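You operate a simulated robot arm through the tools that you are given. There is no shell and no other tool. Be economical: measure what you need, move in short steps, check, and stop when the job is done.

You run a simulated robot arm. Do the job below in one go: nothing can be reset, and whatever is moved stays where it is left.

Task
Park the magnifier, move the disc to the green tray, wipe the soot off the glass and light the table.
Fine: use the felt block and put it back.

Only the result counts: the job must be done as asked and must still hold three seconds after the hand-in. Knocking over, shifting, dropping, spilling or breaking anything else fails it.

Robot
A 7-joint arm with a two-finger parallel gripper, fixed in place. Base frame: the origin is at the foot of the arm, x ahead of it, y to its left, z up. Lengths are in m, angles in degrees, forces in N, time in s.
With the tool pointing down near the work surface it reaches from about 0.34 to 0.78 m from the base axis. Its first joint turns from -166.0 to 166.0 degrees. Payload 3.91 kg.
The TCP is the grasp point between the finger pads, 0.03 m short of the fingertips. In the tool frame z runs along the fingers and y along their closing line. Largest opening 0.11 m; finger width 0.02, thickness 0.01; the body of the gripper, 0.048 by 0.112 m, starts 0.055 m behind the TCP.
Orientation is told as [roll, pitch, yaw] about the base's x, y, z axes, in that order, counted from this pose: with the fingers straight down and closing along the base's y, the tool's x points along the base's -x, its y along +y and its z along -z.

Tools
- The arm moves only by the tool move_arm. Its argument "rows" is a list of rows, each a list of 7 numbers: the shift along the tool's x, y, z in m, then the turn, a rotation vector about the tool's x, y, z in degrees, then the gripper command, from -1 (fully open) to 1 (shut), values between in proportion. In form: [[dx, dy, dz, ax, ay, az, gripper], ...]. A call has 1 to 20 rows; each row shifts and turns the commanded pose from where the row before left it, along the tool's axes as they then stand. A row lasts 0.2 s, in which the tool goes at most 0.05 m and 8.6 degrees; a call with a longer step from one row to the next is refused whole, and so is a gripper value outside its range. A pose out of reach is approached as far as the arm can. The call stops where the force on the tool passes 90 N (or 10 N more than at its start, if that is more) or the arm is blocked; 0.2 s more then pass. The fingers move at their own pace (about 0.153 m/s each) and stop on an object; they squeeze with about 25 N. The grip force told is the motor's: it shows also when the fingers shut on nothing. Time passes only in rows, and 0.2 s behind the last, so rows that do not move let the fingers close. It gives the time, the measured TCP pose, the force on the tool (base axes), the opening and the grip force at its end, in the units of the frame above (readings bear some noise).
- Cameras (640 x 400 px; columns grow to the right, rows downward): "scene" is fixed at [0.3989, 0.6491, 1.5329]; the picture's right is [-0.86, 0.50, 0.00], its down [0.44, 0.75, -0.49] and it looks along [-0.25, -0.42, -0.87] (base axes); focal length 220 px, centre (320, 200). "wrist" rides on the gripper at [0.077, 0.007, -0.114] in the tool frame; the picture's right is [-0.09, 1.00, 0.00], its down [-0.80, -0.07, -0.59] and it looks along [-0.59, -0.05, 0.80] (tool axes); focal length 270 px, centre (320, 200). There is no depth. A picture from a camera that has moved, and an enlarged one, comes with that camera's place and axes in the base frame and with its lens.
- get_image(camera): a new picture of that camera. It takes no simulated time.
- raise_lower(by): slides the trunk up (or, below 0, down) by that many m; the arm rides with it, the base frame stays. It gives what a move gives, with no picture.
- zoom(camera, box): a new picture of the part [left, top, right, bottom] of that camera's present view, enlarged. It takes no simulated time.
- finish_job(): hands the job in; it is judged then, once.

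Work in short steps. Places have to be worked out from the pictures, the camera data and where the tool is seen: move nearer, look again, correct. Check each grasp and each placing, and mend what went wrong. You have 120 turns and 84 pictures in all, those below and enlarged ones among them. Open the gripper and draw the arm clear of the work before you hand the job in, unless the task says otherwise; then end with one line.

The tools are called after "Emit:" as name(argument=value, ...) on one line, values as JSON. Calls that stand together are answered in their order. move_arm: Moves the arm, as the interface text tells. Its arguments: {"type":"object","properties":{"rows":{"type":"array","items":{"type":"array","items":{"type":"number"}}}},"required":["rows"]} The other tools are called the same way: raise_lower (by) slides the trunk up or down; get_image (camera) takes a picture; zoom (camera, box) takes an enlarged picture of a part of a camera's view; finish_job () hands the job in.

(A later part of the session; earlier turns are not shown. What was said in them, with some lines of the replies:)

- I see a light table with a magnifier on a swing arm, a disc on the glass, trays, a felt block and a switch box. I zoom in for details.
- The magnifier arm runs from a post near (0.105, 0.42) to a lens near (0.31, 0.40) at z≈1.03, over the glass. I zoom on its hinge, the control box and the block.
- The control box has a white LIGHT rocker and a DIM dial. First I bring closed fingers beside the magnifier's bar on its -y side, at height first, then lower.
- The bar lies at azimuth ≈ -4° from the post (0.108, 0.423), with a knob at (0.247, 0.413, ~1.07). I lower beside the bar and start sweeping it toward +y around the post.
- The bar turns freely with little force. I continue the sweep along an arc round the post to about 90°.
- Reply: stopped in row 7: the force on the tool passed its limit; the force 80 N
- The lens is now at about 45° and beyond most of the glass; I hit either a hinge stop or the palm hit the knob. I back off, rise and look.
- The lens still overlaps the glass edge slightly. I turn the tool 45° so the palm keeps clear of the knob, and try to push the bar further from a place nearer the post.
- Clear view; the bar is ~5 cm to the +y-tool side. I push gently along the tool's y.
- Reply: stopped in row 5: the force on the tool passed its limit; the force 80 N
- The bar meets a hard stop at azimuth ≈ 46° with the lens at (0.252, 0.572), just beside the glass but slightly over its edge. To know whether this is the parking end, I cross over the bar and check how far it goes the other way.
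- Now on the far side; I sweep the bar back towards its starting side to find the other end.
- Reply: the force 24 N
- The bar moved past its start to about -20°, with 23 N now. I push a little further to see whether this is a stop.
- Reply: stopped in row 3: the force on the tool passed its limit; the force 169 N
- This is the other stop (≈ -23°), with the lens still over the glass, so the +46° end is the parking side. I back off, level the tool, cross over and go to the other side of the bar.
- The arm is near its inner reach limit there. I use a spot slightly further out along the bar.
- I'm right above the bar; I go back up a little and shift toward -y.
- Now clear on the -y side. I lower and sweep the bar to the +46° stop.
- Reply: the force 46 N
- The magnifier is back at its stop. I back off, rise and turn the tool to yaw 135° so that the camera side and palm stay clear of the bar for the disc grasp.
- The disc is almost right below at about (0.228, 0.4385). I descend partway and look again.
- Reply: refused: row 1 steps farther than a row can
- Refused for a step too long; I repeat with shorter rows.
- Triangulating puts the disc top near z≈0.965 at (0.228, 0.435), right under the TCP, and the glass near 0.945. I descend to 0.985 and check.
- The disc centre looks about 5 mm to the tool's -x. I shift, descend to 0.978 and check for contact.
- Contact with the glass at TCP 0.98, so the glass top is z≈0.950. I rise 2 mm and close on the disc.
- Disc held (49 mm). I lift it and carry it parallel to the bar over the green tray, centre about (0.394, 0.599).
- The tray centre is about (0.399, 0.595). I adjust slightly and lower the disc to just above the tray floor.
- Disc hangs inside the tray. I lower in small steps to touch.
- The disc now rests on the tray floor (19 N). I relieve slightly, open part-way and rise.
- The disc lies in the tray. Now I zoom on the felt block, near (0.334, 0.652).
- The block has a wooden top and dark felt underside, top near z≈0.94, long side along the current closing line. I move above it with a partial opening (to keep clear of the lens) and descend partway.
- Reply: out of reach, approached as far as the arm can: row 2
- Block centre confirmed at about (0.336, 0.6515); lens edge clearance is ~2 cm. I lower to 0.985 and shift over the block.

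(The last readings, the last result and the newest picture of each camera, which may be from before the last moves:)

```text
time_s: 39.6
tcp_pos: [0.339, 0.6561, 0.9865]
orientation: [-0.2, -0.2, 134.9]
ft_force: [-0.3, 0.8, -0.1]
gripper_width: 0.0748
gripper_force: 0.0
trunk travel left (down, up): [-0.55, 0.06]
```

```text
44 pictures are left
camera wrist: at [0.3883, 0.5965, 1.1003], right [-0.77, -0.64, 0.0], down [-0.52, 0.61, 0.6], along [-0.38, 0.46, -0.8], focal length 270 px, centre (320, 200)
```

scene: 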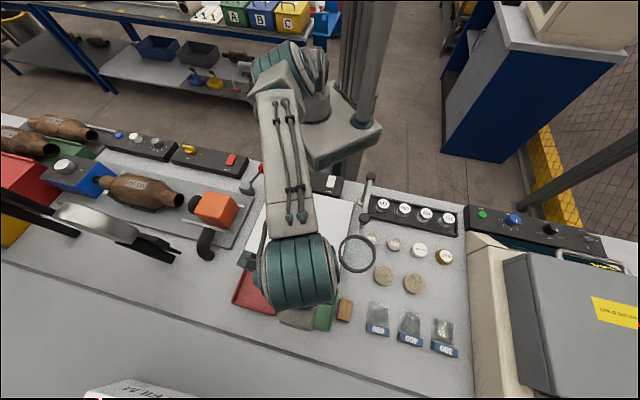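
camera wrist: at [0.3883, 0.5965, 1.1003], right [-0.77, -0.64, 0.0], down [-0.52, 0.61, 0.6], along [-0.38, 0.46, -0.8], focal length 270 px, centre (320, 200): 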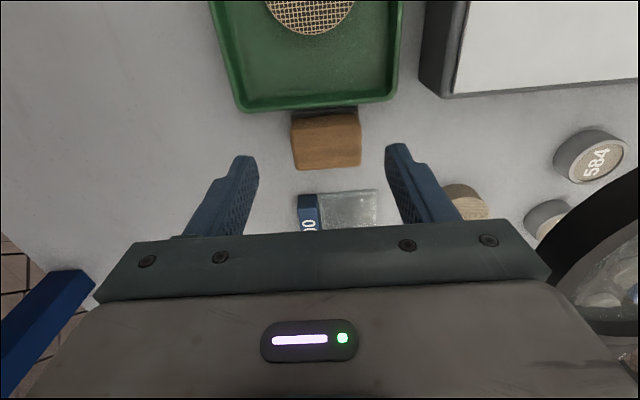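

Well placed. I nudge 2 mm and descend with tips around the block, then check for contact.

Emit:
move_arm(rows=[[0.002, 0, 0.02, 0, 0, 0, -0.36], [0, 0, 0.015, 0, 0, 0, -0.36], [0, 0, 0.009, 0, 0, 0, -0.36], [0, 0, 0, 0, 0, 0, -0.36]])

Emit:
get_image(camera="wrist")

```text
time_s: 40.6
tcp_pos: [0.3377, 0.6559, 0.9403]
orientation: [-0.2, -0.1, 134.9]
ft_force: [-0.3, 0.5, 0.5]
gripper_width: 0.0747
gripper_force: 0.2
trunk travel left (down, up): [-0.55, 0.06]
```

```text
43 pictures are left
camera wrist: at [0.3882, 0.5953, 1.0555], right [-0.77, -0.64, 0.0], down [-0.51, 0.61, 0.6], along [-0.38, 0.46, -0.8], focal length 270 px, centre (320, 200)
```

wrist: 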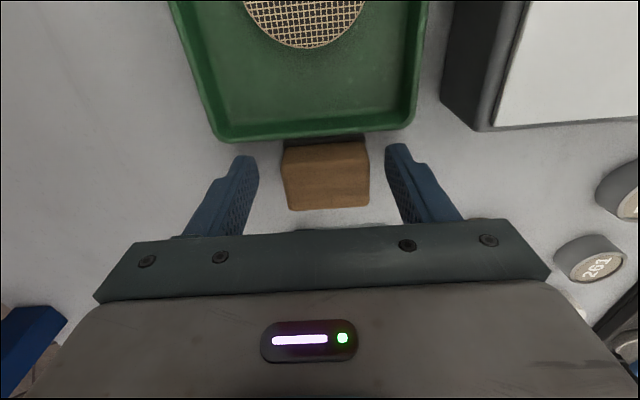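

Fingers straddle the block neatly. I close.

Emit:
move_arm(rows=[[0, 0, 0, 0, 0, 0, 1], [0, 0, 0, 0, 0, 0, 1], [0, 0, 0, 0, 0, 0, 1], [0, 0, -0.02, 0, 0, 0, 1], [0, 0, -0.03, 0, 0, 0, 1], [0, 0, 0, 0, 0, 0, 1]])

Emit:
get_image(camera="wrist")

```text
time_s: 42.0
tcp_pos: [0.3367, 0.6557, 0.9929]
orientation: [-0.2, -0.2, 134.8]
ft_force: [-0.8, -0.7, -0.9]
gripper_width: 0.0469
gripper_force: 25.2
trunk travel left (down, up): [-0.55, 0.06]
```

```text
42 pictures are left
camera wrist: at [0.3862, 0.5954, 1.108], right [-0.77, -0.64, 0.0], down [-0.52, 0.61, 0.6], along [-0.38, 0.46, -0.8], focal length 270 px, centre (320, 200)
```

wrist: 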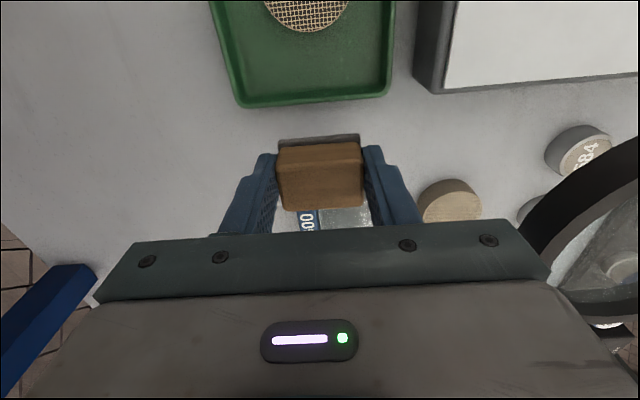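

Block held firmly. I carry it over the tray and glass towards the soot's left edge, staying above everything, then look.

Emit:
move_arm(rows=[[0.03, 0, -0.02, 0, 0, 0, 1], [0.045, 0, -0.017, 0, 0, 0, 1], [0.045, 0, 0, 0, 0, 0, 1], [0.03, 0.035, 0, 0, 0, 0, 1], [0.03, 0.036, 0, 0, 0, 0, 1], [0.03, 0.036, 0, 0, 0, 0, 1], [0.03, 0.036, 0, 0, 0, 0, 1], [0, 0, 0, 0, 0, 0, 1]])

Emit:
get_image(camera="wrist")

Emit:
get_image(camera="scene")

```text
time_s: 43.8
tcp_pos: [0.4057, 0.3855, 1.0268]
orientation: [-0.2, -0.2, 134.9]
ft_force: [0.3, 1.1, -0.8]
gripper_width: 0.0468
gripper_force: 25.2
trunk travel left (down, up): [-0.55, 0.06]
```

```text
41 pictures are left
camera wrist: at [0.4552, 0.3263, 1.1413], right [-0.77, -0.64, 0.0], down [-0.52, 0.61, 0.6], along [-0.38, 0.46, -0.8], focal length 270 px, centre (320, 200)
```

wrist: 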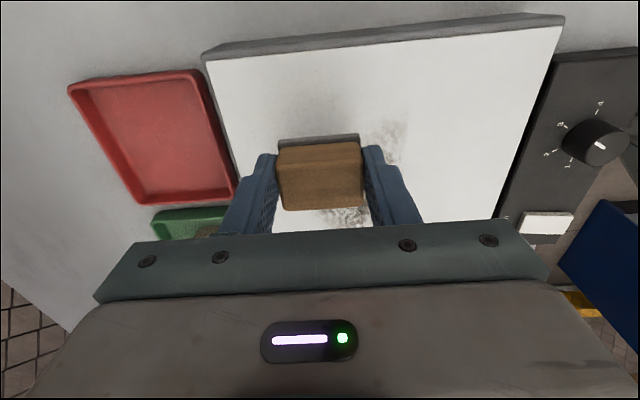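

```text
40 pictures are left
```

scene: 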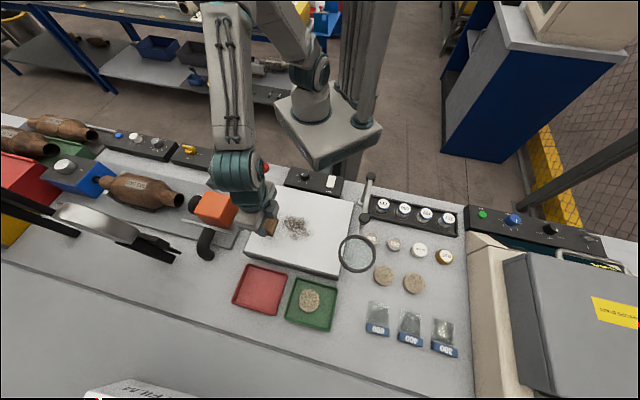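

Positioned at the front-left of the soot. I lower until the felt touches the glass lightly.

Emit:
move_arm(rows=[[0, 0, 0.02, 0, 0, 0, 1], [0, 0, 0.01, 0, 0, 0, 1], [0, 0, 0.004, 0, 0, 0, 1], [0, 0, 0, 0, 0, 0, 1]])

```text
time_s: 44.8
tcp_pos: [0.4059, 0.385, 0.9922]
orientation: [-0.2, -0.2, 134.9]
ft_force: [0.1, -1.4, -1.1]
gripper_width: 0.0471
gripper_force: 25.3
trunk travel left (down, up): [-0.55, 0.06]
```

Emit:
move_arm(rows=[[0, 0, 0.002, 0, 0, 0, 1], [0, 0, 0.001, 0, 0, 0, 1], [0, 0, 0, 0, 0, 0, 1]])

```text
time_s: 45.6
tcp_pos: [0.406, 0.3859, 0.9911]
orientation: [-0.1, -0.3, 134.9]
ft_force: [0.1, 1.6, 5.3]
gripper_width: 0.047
gripper_force: 24.8
trunk travel left (down, up): [-0.55, 0.06]
```

Touching with 5 N. I press 1 mm more and make the first stroke along the bench direction.

Emit:
move_arm(rows=[[0, 0, 0.001, 0, 0, 0, 1], [-0.015, 0, 0, 0, 0, 0, 1], [-0.02, 0, 0, 0, 0, 0, 1], [-0.02, 0, 0, 0, 0, 0, 1], [-0.02, 0, 0, 0, 0, 0, 1], [-0.02, 0, 0, 0, 0, 0, 1], [-0.02, 0, 0, 0, 0, 0, 1], [-0.015, 0, 0, 0, 0, 0, 1]])

Emit:
get_image(camera="wrist")

Emit:
zoom(camera="scene", box=[230, 170, 370, 280])

```text
time_s: 47.4
tcp_pos: [0.3155, 0.4767, 0.9893]
orientation: [-0.2, -0.4, 134.9]
ft_force: [2.0, -0.1, 9.5]
gripper_width: 0.0468
gripper_force: 24.8
trunk travel left (down, up): [-0.55, 0.06]
```

```text
39 pictures are left
camera wrist: at [0.3649, 0.416, 1.1052], right [-0.77, -0.64, 0.0], down [-0.52, 0.61, 0.6], along [-0.38, 0.46, -0.8], focal length 270 px, centre (320, 200)
```

wrist: 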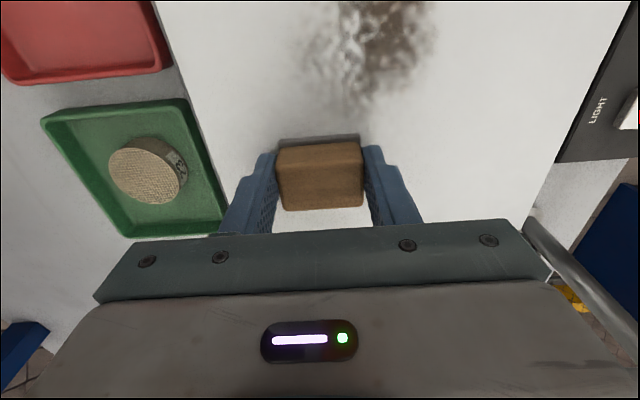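

```text
3.64 times, centred on (300, 225) of scene
camera zoom: at [0.3989, 0.6491, 1.5329], right [-0.86, 0.5, 0.0], down [0.44, 0.75, -0.49], along [-0.25, -0.42, -0.87], focal length 802 px, centre (393, 109)
```

zoom: 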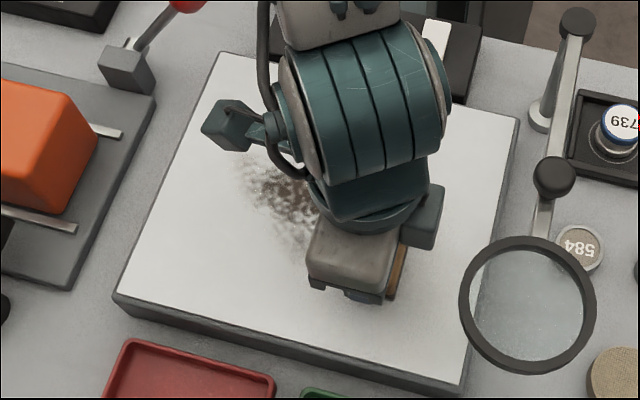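

The first lane is mostly clean. I shift 25 mm to the next lane and stroke back, then shift again and stroke forward.

Emit:
move_arm(rows=[[0, 0.0125, 0, 0, 0, 0, 1], [0, 0.0125, 0, 0, 0, 0, 1], [0.02, 0, 0, 0, 0, 0, 1], [0.02, 0, 0, 0, 0, 0, 1], [0.02, 0, 0, 0, 0, 0, 1], [0.02, 0, 0, 0, 0, 0, 1], [0.02, 0, 0, 0, 0, 0, 1], [0.02, 0, 0, 0, 0, 0, 1], [0.015, 0, 0, 0, 0, 0, 1], [0, 0.0125, 0, 0, 0, 0, 1], [0, 0.0125, 0, 0, 0, 0, 1]])

Emit:
zoom(camera="scene", box=[230, 170, 370, 280])

```text
time_s: 49.8
tcp_pos: [0.3767, 0.3454, 0.9881]
orientation: [-0.3, -0.2, 134.7]
ft_force: [6.6, 3.3, 25.5]
gripper_width: 0.0472
gripper_force: 25.4
trunk travel left (down, up): [-0.55, 0.06]
```

```text
3.64 times, centred on (300, 225) of scene
camera zoom: at [0.3989, 0.6491, 1.5329], right [-0.86, 0.5, 0.0], down [0.44, 0.75, -0.49], along [-0.25, -0.42, -0.87], focal length 802 px, centre (393, 109)
```

zoom: 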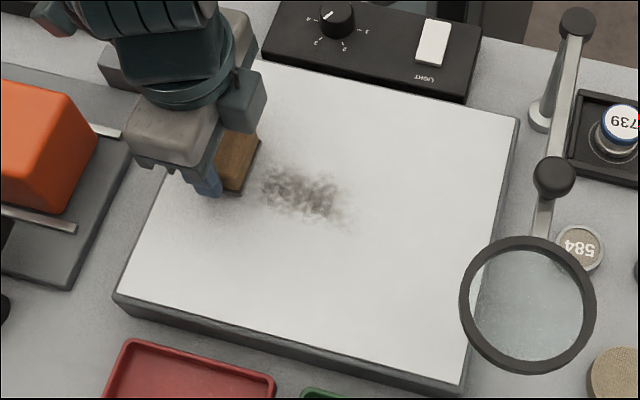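

Working well; remaining soot lies in this lane. I stroke forward, shift 20 mm and stroke back.

Emit:
move_arm(rows=[[-0.02, 0, -0.0005, 0, 0, 0, 1], [-0.02, 0, 0, 0, 0, 0, 1], [-0.02, 0, 0, 0, 0, 0, 1], [-0.02, 0, 0, 0, 0, 0, 1], [-0.02, 0, 0, 0, 0, 0, 1], [-0.02, 0, 0, 0, 0, 0, 1], [-0.015, 0, 0, 0, 0, 0, 1], [0, 0.01, 0, 0, 0, 0, 1], [0, 0.012, 0, 0, 0, 0, 1], [0.02, 0, 0, 0, 0, 0, 1], [0.02, 0, 0, 0, 0, 0, 1], [0.02, 0, 0, 0, 0, 0, 1], [0.02, 0, 0, 0, 0, 0, 1], [0.02, 0, 0, 0, 0, 0, 1], [0.02, 0, 0, 0, 0, 0, 1], [0.015, 0, 0, 0, 0, 0, 1]])

Emit:
zoom(camera="scene", box=[230, 170, 370, 280])

```text
time_s: 53.2
tcp_pos: [0.359, 0.3284, 0.9881]
orientation: [-0.1, -0.2, 135.0]
ft_force: [-0.9, -0.6, 0.4]
gripper_width: 0.0469
gripper_force: 25.0
trunk travel left (down, up): [-0.55, 0.06]
```

```text
3.64 times, centred on (300, 225) of scene
camera zoom: at [0.3989, 0.6491, 1.5329], right [-0.86, 0.5, 0.0], down [0.44, 0.75, -0.49], along [-0.25, -0.42, -0.87], focal length 802 px, centre (393, 109)
```

zoom: 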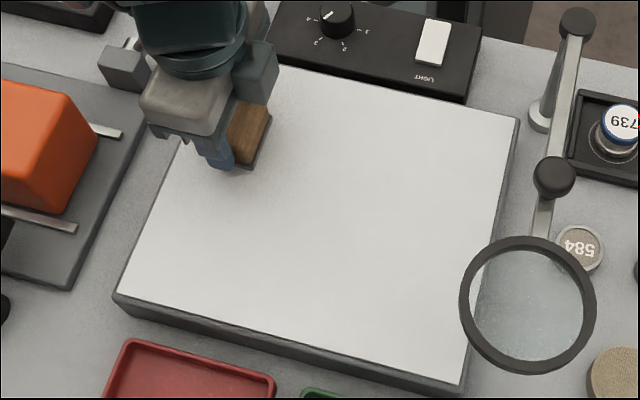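

The glass looks clean. I lift off, move away towards the tray, and check for faint residue.

Emit:
move_arm(rows=[[0, 0, -0.03, 0, 0, 0, 1], [0, -0.04, -0.015, 0, 0, 0, 1], [0, -0.045, 0, 0, 0, 0, 1], [0, -0.045, 0, 0, 0, 0, 1], [0, -0.045, 0, 0, 0, 0, 1], [0, 0, 0, 0, 0, 0, 1]])

Emit:
zoom(camera="scene", box=[240, 180, 340, 260])

Emit:
get_image(camera="wrist")

```text
time_s: 54.6
tcp_pos: [0.486, 0.4559, 1.0366]
orientation: [-0.2, -0.1, 134.9]
ft_force: [-0.5, 0.0, 0.0]
gripper_width: 0.0468
gripper_force: 25.1
trunk travel left (down, up): [-0.55, 0.06]
```

```text
5.00 times, centred on (290, 220) of scene
camera zoom: at [0.3989, 0.6491, 1.5329], right [-0.86, 0.5, 0.0], down [0.44, 0.75, -0.49], along [-0.25, -0.42, -0.87], focal length 1102 px, centre (470, 100)
```

zoom: 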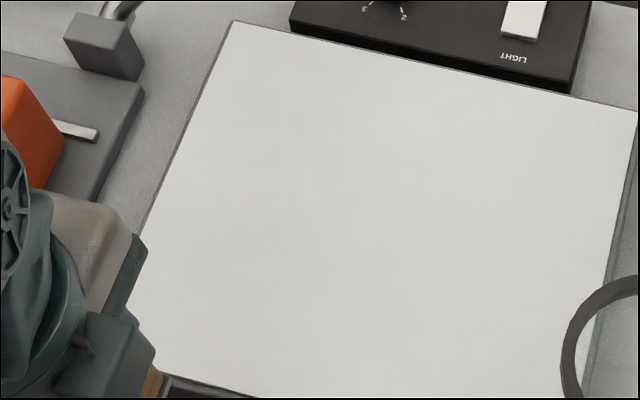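

```text
34 pictures are left
camera wrist: at [0.5358, 0.3952, 1.1513], right [-0.77, -0.64, 0.0], down [-0.52, 0.61, 0.6], along [-0.38, 0.46, -0.8], focal length 270 px, centre (320, 200)
```

wrist: 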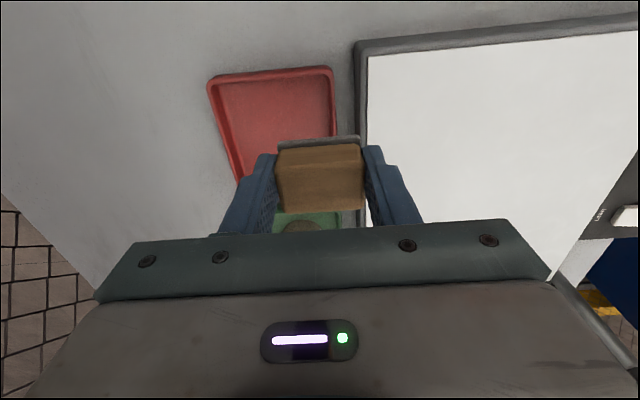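

The glass is clean. I return the block to above its original place (0.336, 0.654).

Emit:
move_arm(rows=[[-0.041, -0.0057, 0, 0, 0, 0, 1], [-0.041, -0.0057, 0, 0, 0, 0, 1], [-0.041, -0.0057, 0, 0, 0, 0, 1], [-0.041, -0.0057, 0.01, 0, 0, 0, 1], [-0.041, -0.0056, 0.014, 0, 0, 0, 1], [-0.041, -0.0056, 0.014, 0, 0, 0, 1], [0, 0, 0, 0, 0, 0, 1]])

Emit:
get_image(camera="wrist")

```text
time_s: 56.2
tcp_pos: [0.3327, 0.6518, 0.9982]
orientation: [-0.2, -0.3, 134.9]
ft_force: [0.9, -0.7, -0.9]
gripper_width: 0.047
gripper_force: 25.3
trunk travel left (down, up): [-0.55, 0.06]
```

```text
33 pictures are left
camera wrist: at [0.3821, 0.5925, 1.1123], right [-0.77, -0.64, 0.0], down [-0.51, 0.61, 0.6], along [-0.38, 0.46, -0.8], focal length 270 px, centre (320, 200)
```

wrist: 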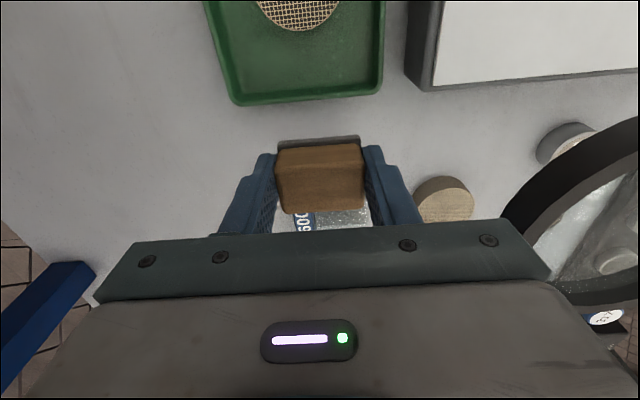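

I correct 4 mm and lower to just above the bench.

Emit:
move_arm(rows=[[0.001, -0.004, 0, 0, 0, 0, 1], [0, 0, 0.025, 0, 0, 0, 1], [0, 0, 0.02, 0, 0, 0, 1], [0, 0, 0.009, 0, 0, 0, 1], [0, 0, 0, 0, 0, 0, 1]])

```text
time_s: 57.4
tcp_pos: [0.3358, 0.6561, 0.9437]
orientation: [-0.3, -0.3, 134.9]
ft_force: [0.0, -0.2, 0.3]
gripper_width: 0.0468
gripper_force: 25.3
trunk travel left (down, up): [-0.55, 0.06]
```

Emit:
move_arm(rows=[[0.0015, 0, 0.002, 0, 0, 0, 1], [0, 0, 0.001, 0, 0, 0, 1], [0, 0, 0.0005, 0, 0, 0, 1], [0, 0, 0, 0, 0, 0, 1]])

```text
time_s: 58.4
tcp_pos: [0.3367, 0.6552, 0.942]
orientation: [-0.2, -0.2, 134.8]
ft_force: [0.1, -0.4, -0.7]
gripper_width: 0.0466
gripper_force: 25.4
trunk travel left (down, up): [-0.55, 0.06]
```

Emit:
move_arm(rows=[[0, 0, 0.0015, 0, 0, 0, 1], [0, 0, 0.001, 0, 0, 0, 1], [0, 0, 0, 0, 0, 0, 1]])

```text
time_s: 59.2
tcp_pos: [0.3374, 0.6535, 0.939]
orientation: [-0.1, -0.2, 134.9]
ft_force: [-0.1, -0.5, 1.7]
gripper_width: 0.047
gripper_force: 25.3
trunk travel left (down, up): [-0.55, 0.06]
```

Emit:
move_arm(rows=[[0, 0, 0.001, 0, 0, 0, 1], [0, 0, 0, 0, 0, 0, 1]])

```text
time_s: 59.8
tcp_pos: [0.3374, 0.6545, 0.9386]
orientation: [-0.3, -0.3, 134.9]
ft_force: [0.3, 3.4, 9.1]
gripper_width: 0.0468
gripper_force: 25.8
trunk travel left (down, up): [-0.55, 0.06]
```

The block is down at its original spot. I release and rise straight up.

Emit:
move_arm(rows=[[0, 0, -0.001, 0, 0, 0, 1], [0, 0, 0, 0, 0, 0, -0.36], [0, 0, 0, 0, 0, 0, -0.36], [0, 0, -0.03, 0, 0, 0, -0.36], [0, 0, -0.03, 0, 0, 0, -0.36], [0.04, 0, -0.02, 0, 0, 0, -0.36], [0.04, 0, -0.03, 0, 0, 0, -0.36], [0.04, 0, -0.03, 0, 0, 0, -0.36], [0, 0, 0, 0, 0, 0, -0.36]])

Emit:
get_image(camera="wrist")

Emit:
get_image(camera="scene")

```text
time_s: 61.8
tcp_pos: [0.421, 0.5659, 1.0827]
orientation: [-0.1, -0.1, 135.0]
ft_force: [-0.4, -0.5, 0.6]
gripper_width: 0.0748
gripper_force: 0.1
trunk travel left (down, up): [-0.55, 0.06]
```

```text
32 pictures are left
camera wrist: at [0.4713, 0.5061, 1.1975], right [-0.77, -0.64, 0.0], down [-0.52, 0.61, 0.6], along [-0.38, 0.46, -0.8], focal length 270 px, centre (320, 200)
```

wrist: 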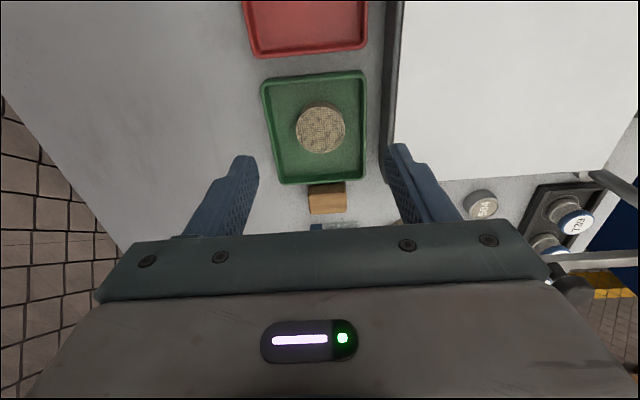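

```text
31 pictures are left
```

scene: 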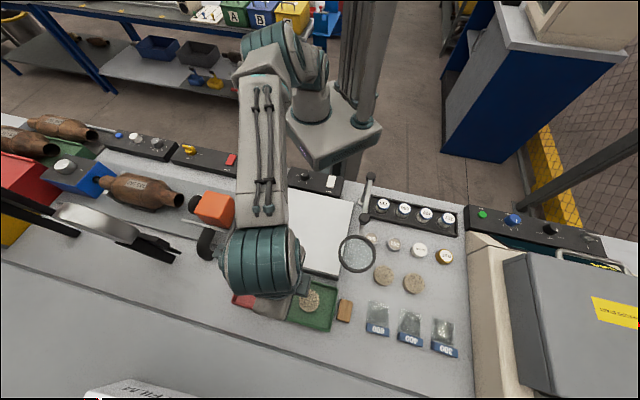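

Disc in the green tray, block back in place. Now I move toward the light switch over the glass, fingers closed, to look at the rocker.

Emit:
move_arm(rows=[[0, 0.04, -0.02, 0, 0, 0, 1], [0, 0.045, 0, 0, 0, 0, 1], [0, 0.045, 0, 0, 0, 0, 1], [0, 0.045, 0, 0, 0, 0, 1], [0, 0.045, 0, 0, 0, 0, 1], [0, 0.03, 0, 0, 0, 0, 1], [0, 0.02, 0, 0, 0, 0, 1], [0, 0, 0, 0, 0, 0, 1]])

Emit:
get_image(camera="wrist")

Emit:
zoom(camera="scene", box=[300, 155, 360, 200])

```text
time_s: 63.6
tcp_pos: [0.2318, 0.3768, 1.0983]
orientation: [-0.2, -0.3, 134.9]
ft_force: [0.1, 0.7, 0.7]
gripper_width: 0.0
gripper_force: 25.1
trunk travel left (down, up): [-0.55, 0.06]
```

```text
30 pictures are left
camera wrist: at [0.2821, 0.3156, 1.213], right [-0.77, -0.64, 0.0], down [-0.51, 0.61, 0.6], along [-0.38, 0.46, -0.8], focal length 270 px, centre (320, 200)
```

wrist: 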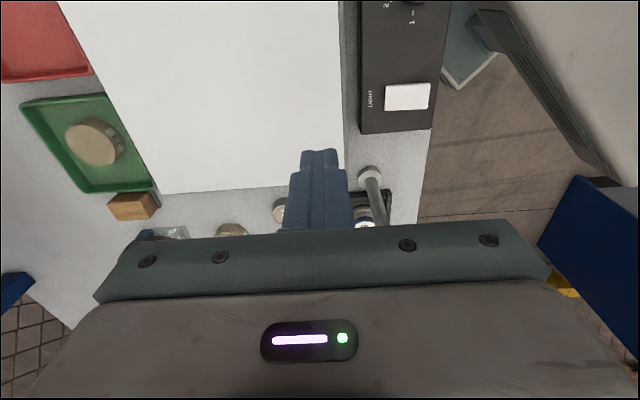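

```text
8.89 times, centred on (330, 178) of scene
camera zoom: at [0.3989, 0.6491, 1.5329], right [-0.86, 0.5, 0.0], down [0.44, 0.75, -0.49], along [-0.25, -0.42, -0.87], focal length 1960 px, centre (231, 400)
```

zoom: 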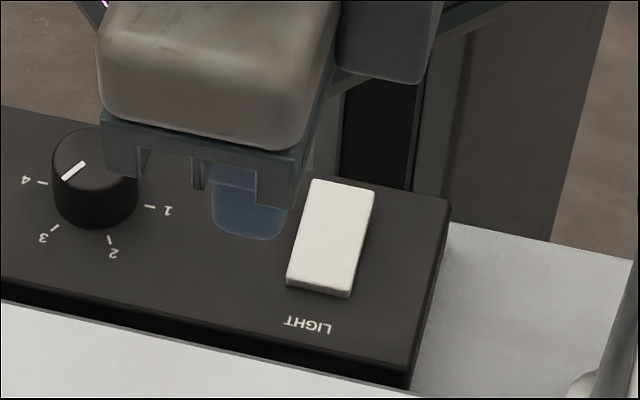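

I zoom the wrist camera onto the rocker to see which end is raised.

Emit:
zoom(camera="wrist", box=[360, 60, 450, 130])

```text
5.71 times, centred on (405, 95) of wrist
camera zoom: at [0.2821, 0.3156, 1.213], right [-0.77, -0.64, 0.0], down [-0.51, 0.61, 0.6], along [-0.38, 0.46, -0.8], focal length 1544 px, centre (-166, 800)
```

zoom: 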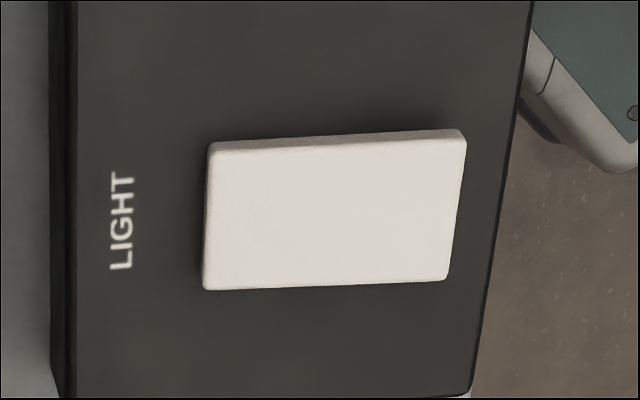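

The back end (towards the base) is raised, at about (0.149, 0.307, 0.938); pivot ≈ (0.165, 0.322). I lower and move in over the back half.

Emit:
move_arm(rows=[[0, 0, 0.045, 0, 0, 0, 1], [0, 0, 0.045, 0, 0, 0, 1], [-0.0028, 0.033, 0, 0, 0, 0, 1], [-0.0028, 0.033, 0, 0, 0, 0, 1], [-0.0028, 0.032, 0, 0, 0, 0, 1], [0, 0, 0, 0, 0, 0, 1]])

Emit:
zoom(camera="scene", box=[300, 150, 360, 200])

Emit:
get_image(camera="wrist")

```text
time_s: 65.0
tcp_pos: [0.1534, 0.3121, 1.0062]
orientation: [-0.3, -0.1, 134.9]
ft_force: [-0.3, 0.3, 0.1]
gripper_width: 0.0
gripper_force: 24.9
trunk travel left (down, up): [-0.55, 0.06]
```

```text
8.00 times, centred on (330, 175) of scene
camera zoom: at [0.3989, 0.6491, 1.5329], right [-0.86, 0.5, 0.0], down [0.44, 0.75, -0.49], along [-0.25, -0.42, -0.87], focal length 1764 px, centre (240, 400)
```

zoom: 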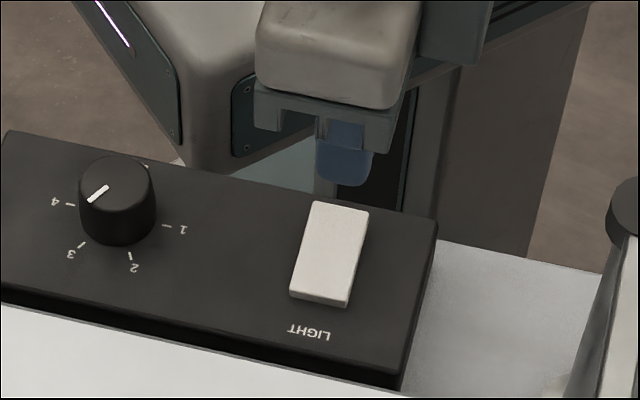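

```text
26 pictures are left
camera wrist: at [0.205, 0.252, 1.1211], right [-0.77, -0.64, 0.0], down [-0.51, 0.61, 0.6], along [-0.38, 0.46, -0.8], focal length 270 px, centre (320, 200)
```

wrist: 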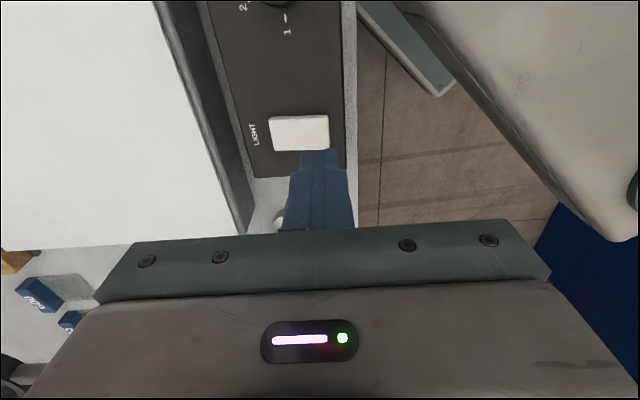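

The tip is projected onto the back half of the rocker. I press down gradually.

Emit:
move_arm(rows=[[0, 0, 0.02, 0, 0, 0, 1], [0, 0, 0.012, 0, 0, 0, 1], [0, 0, 0.003, 0, 0, 0, 1], [0, 0, 0, 0, 0, 0, 1]])

Emit:
zoom(camera="scene", box=[300, 150, 360, 200])

```text
time_s: 66.0
tcp_pos: [0.1564, 0.3119, 0.9718]
orientation: [-0.1, -0.3, 134.9]
ft_force: [-0.8, 0.0, 0.1]
gripper_width: 0.0001
gripper_force: 25.3
trunk travel left (down, up): [-0.55, 0.06]
```

```text
8.00 times, centred on (330, 175) of scene
camera zoom: at [0.3989, 0.6491, 1.5329], right [-0.86, 0.5, 0.0], down [0.44, 0.75, -0.49], along [-0.25, -0.42, -0.87], focal length 1764 px, centre (240, 400)
```

zoom: 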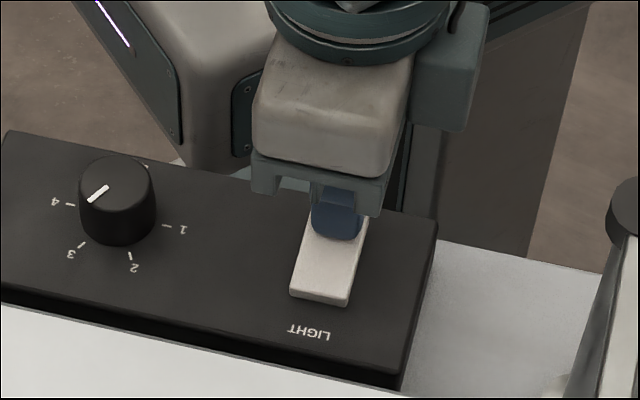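

Just over the back half. I continue down in small steps until it responds.

Emit:
move_arm(rows=[[0, 0, 0.003, 0, 0, 0, 1], [0, 0, 0.003, 0, 0, 0, 1], [0, 0, 0.003, 0, 0, 0, 1], [0, 0, 0, 0, 0, 0, 1]])

Emit:
zoom(camera="scene", box=[240, 150, 380, 260])

```text
time_s: 66.9
tcp_pos: [0.1548, 0.3127, 0.9685]
orientation: [-1.0, -0.3, 134.8]
ft_force: [-9.2, -19.9, 68.0]
gripper_width: 0.0003
gripper_force: 24.6
trunk travel left (down, up): [-0.55, 0.06]
stopped in row 4: the force on the tool passed its limit (the readings are from after the stop); the commanded pose is now the measured one
```

```text
3.64 times, centred on (310, 205) of scene
camera zoom: at [0.3989, 0.6491, 1.5329], right [-0.86, 0.5, 0.0], down [0.44, 0.75, -0.49], along [-0.25, -0.42, -0.87], focal length 802 px, centre (356, 182)
```

zoom: 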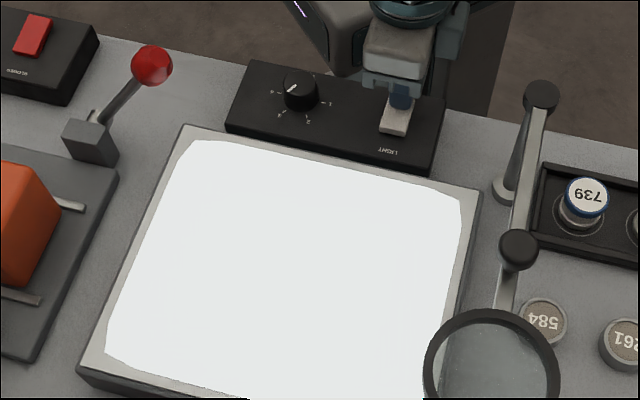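

The table is lit. I raise the arm and draw clear, then do a final check.

Emit:
move_arm(rows=[[0, 0, -0.02, -1, 0, 0, 1], [0, 0, -0.04, 0, 0, 0, 1], [0, -0.03, -0.04, 0, 0, 0, 1], [0, -0.03, -0.04, 0, 0, 0, -1], [0, 0, -0.03, 0, 0, 0, -1], [0, 0, -0.03, 0, 0, 0, -1], [0, 0, 0, 0, 0, 0, -1]])

Emit:
get_image(camera="scene")

Emit:
zoom(camera="scene", box=[230, 150, 400, 340])

Emit:
get_image(camera="wrist")

```text
time_s: 68.5
tcp_pos: [0.2024, 0.3585, 1.1654]
orientation: [0.4, -0.3, 134.9]
ft_force: [-0.5, -0.3, -0.2]
gripper_width: 0.1098
gripper_force: 0.1
trunk travel left (down, up): [-0.55, 0.06]
```

```text
23 pictures are left
```

scene: 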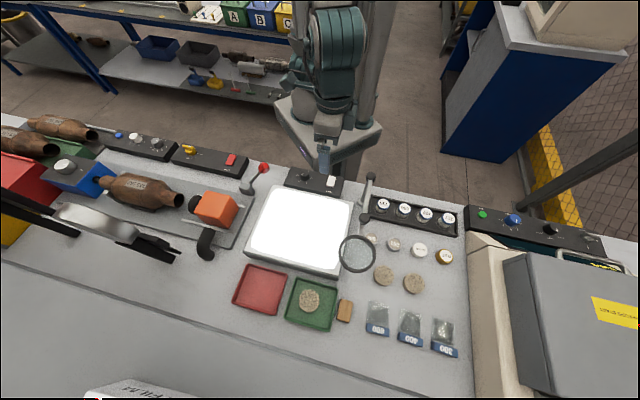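

```text
2.11 times, centred on (315, 245) of scene
camera zoom: at [0.3989, 0.6491, 1.5329], right [-0.86, 0.5, 0.0], down [0.44, 0.75, -0.49], along [-0.25, -0.42, -0.87], focal length 464 px, centre (330, 105)
```

zoom: 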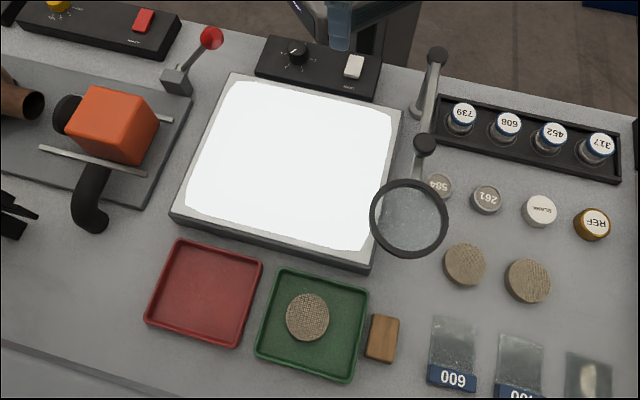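

```text
21 pictures are left
camera wrist: at [0.2519, 0.2996, 1.2792], right [-0.77, -0.64, 0.01], down [-0.51, 0.62, 0.6], along [-0.39, 0.45, -0.8], focal length 270 px, centre (320, 200)
```

wrist: 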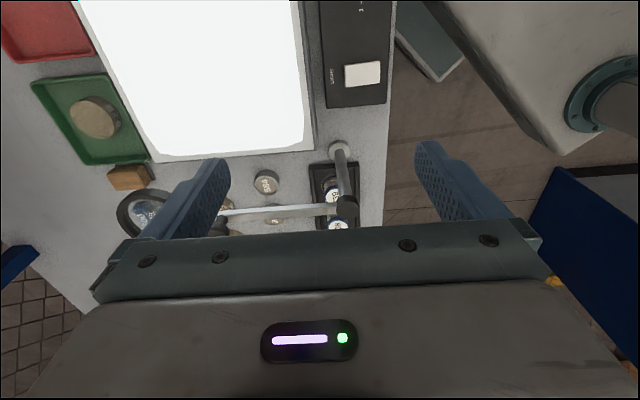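

Everything checks out: the light is on, the glass is clean, the disc is in the green tray, the block is back, and the magnifier is at its stop beside the glass. The arm is clear with the gripper open, so I hand in.

Emit:
finish_job()

```text
The job is handed in.
```

The job is handed in: the magnifier is parked at its hinge stop, the disc is in the green tray, the soot is wiped off with the felt block, the block is back in place and the table is lit; the magnifier goes no further, so its rim may still overhang the table's edge by 1–2 cm.
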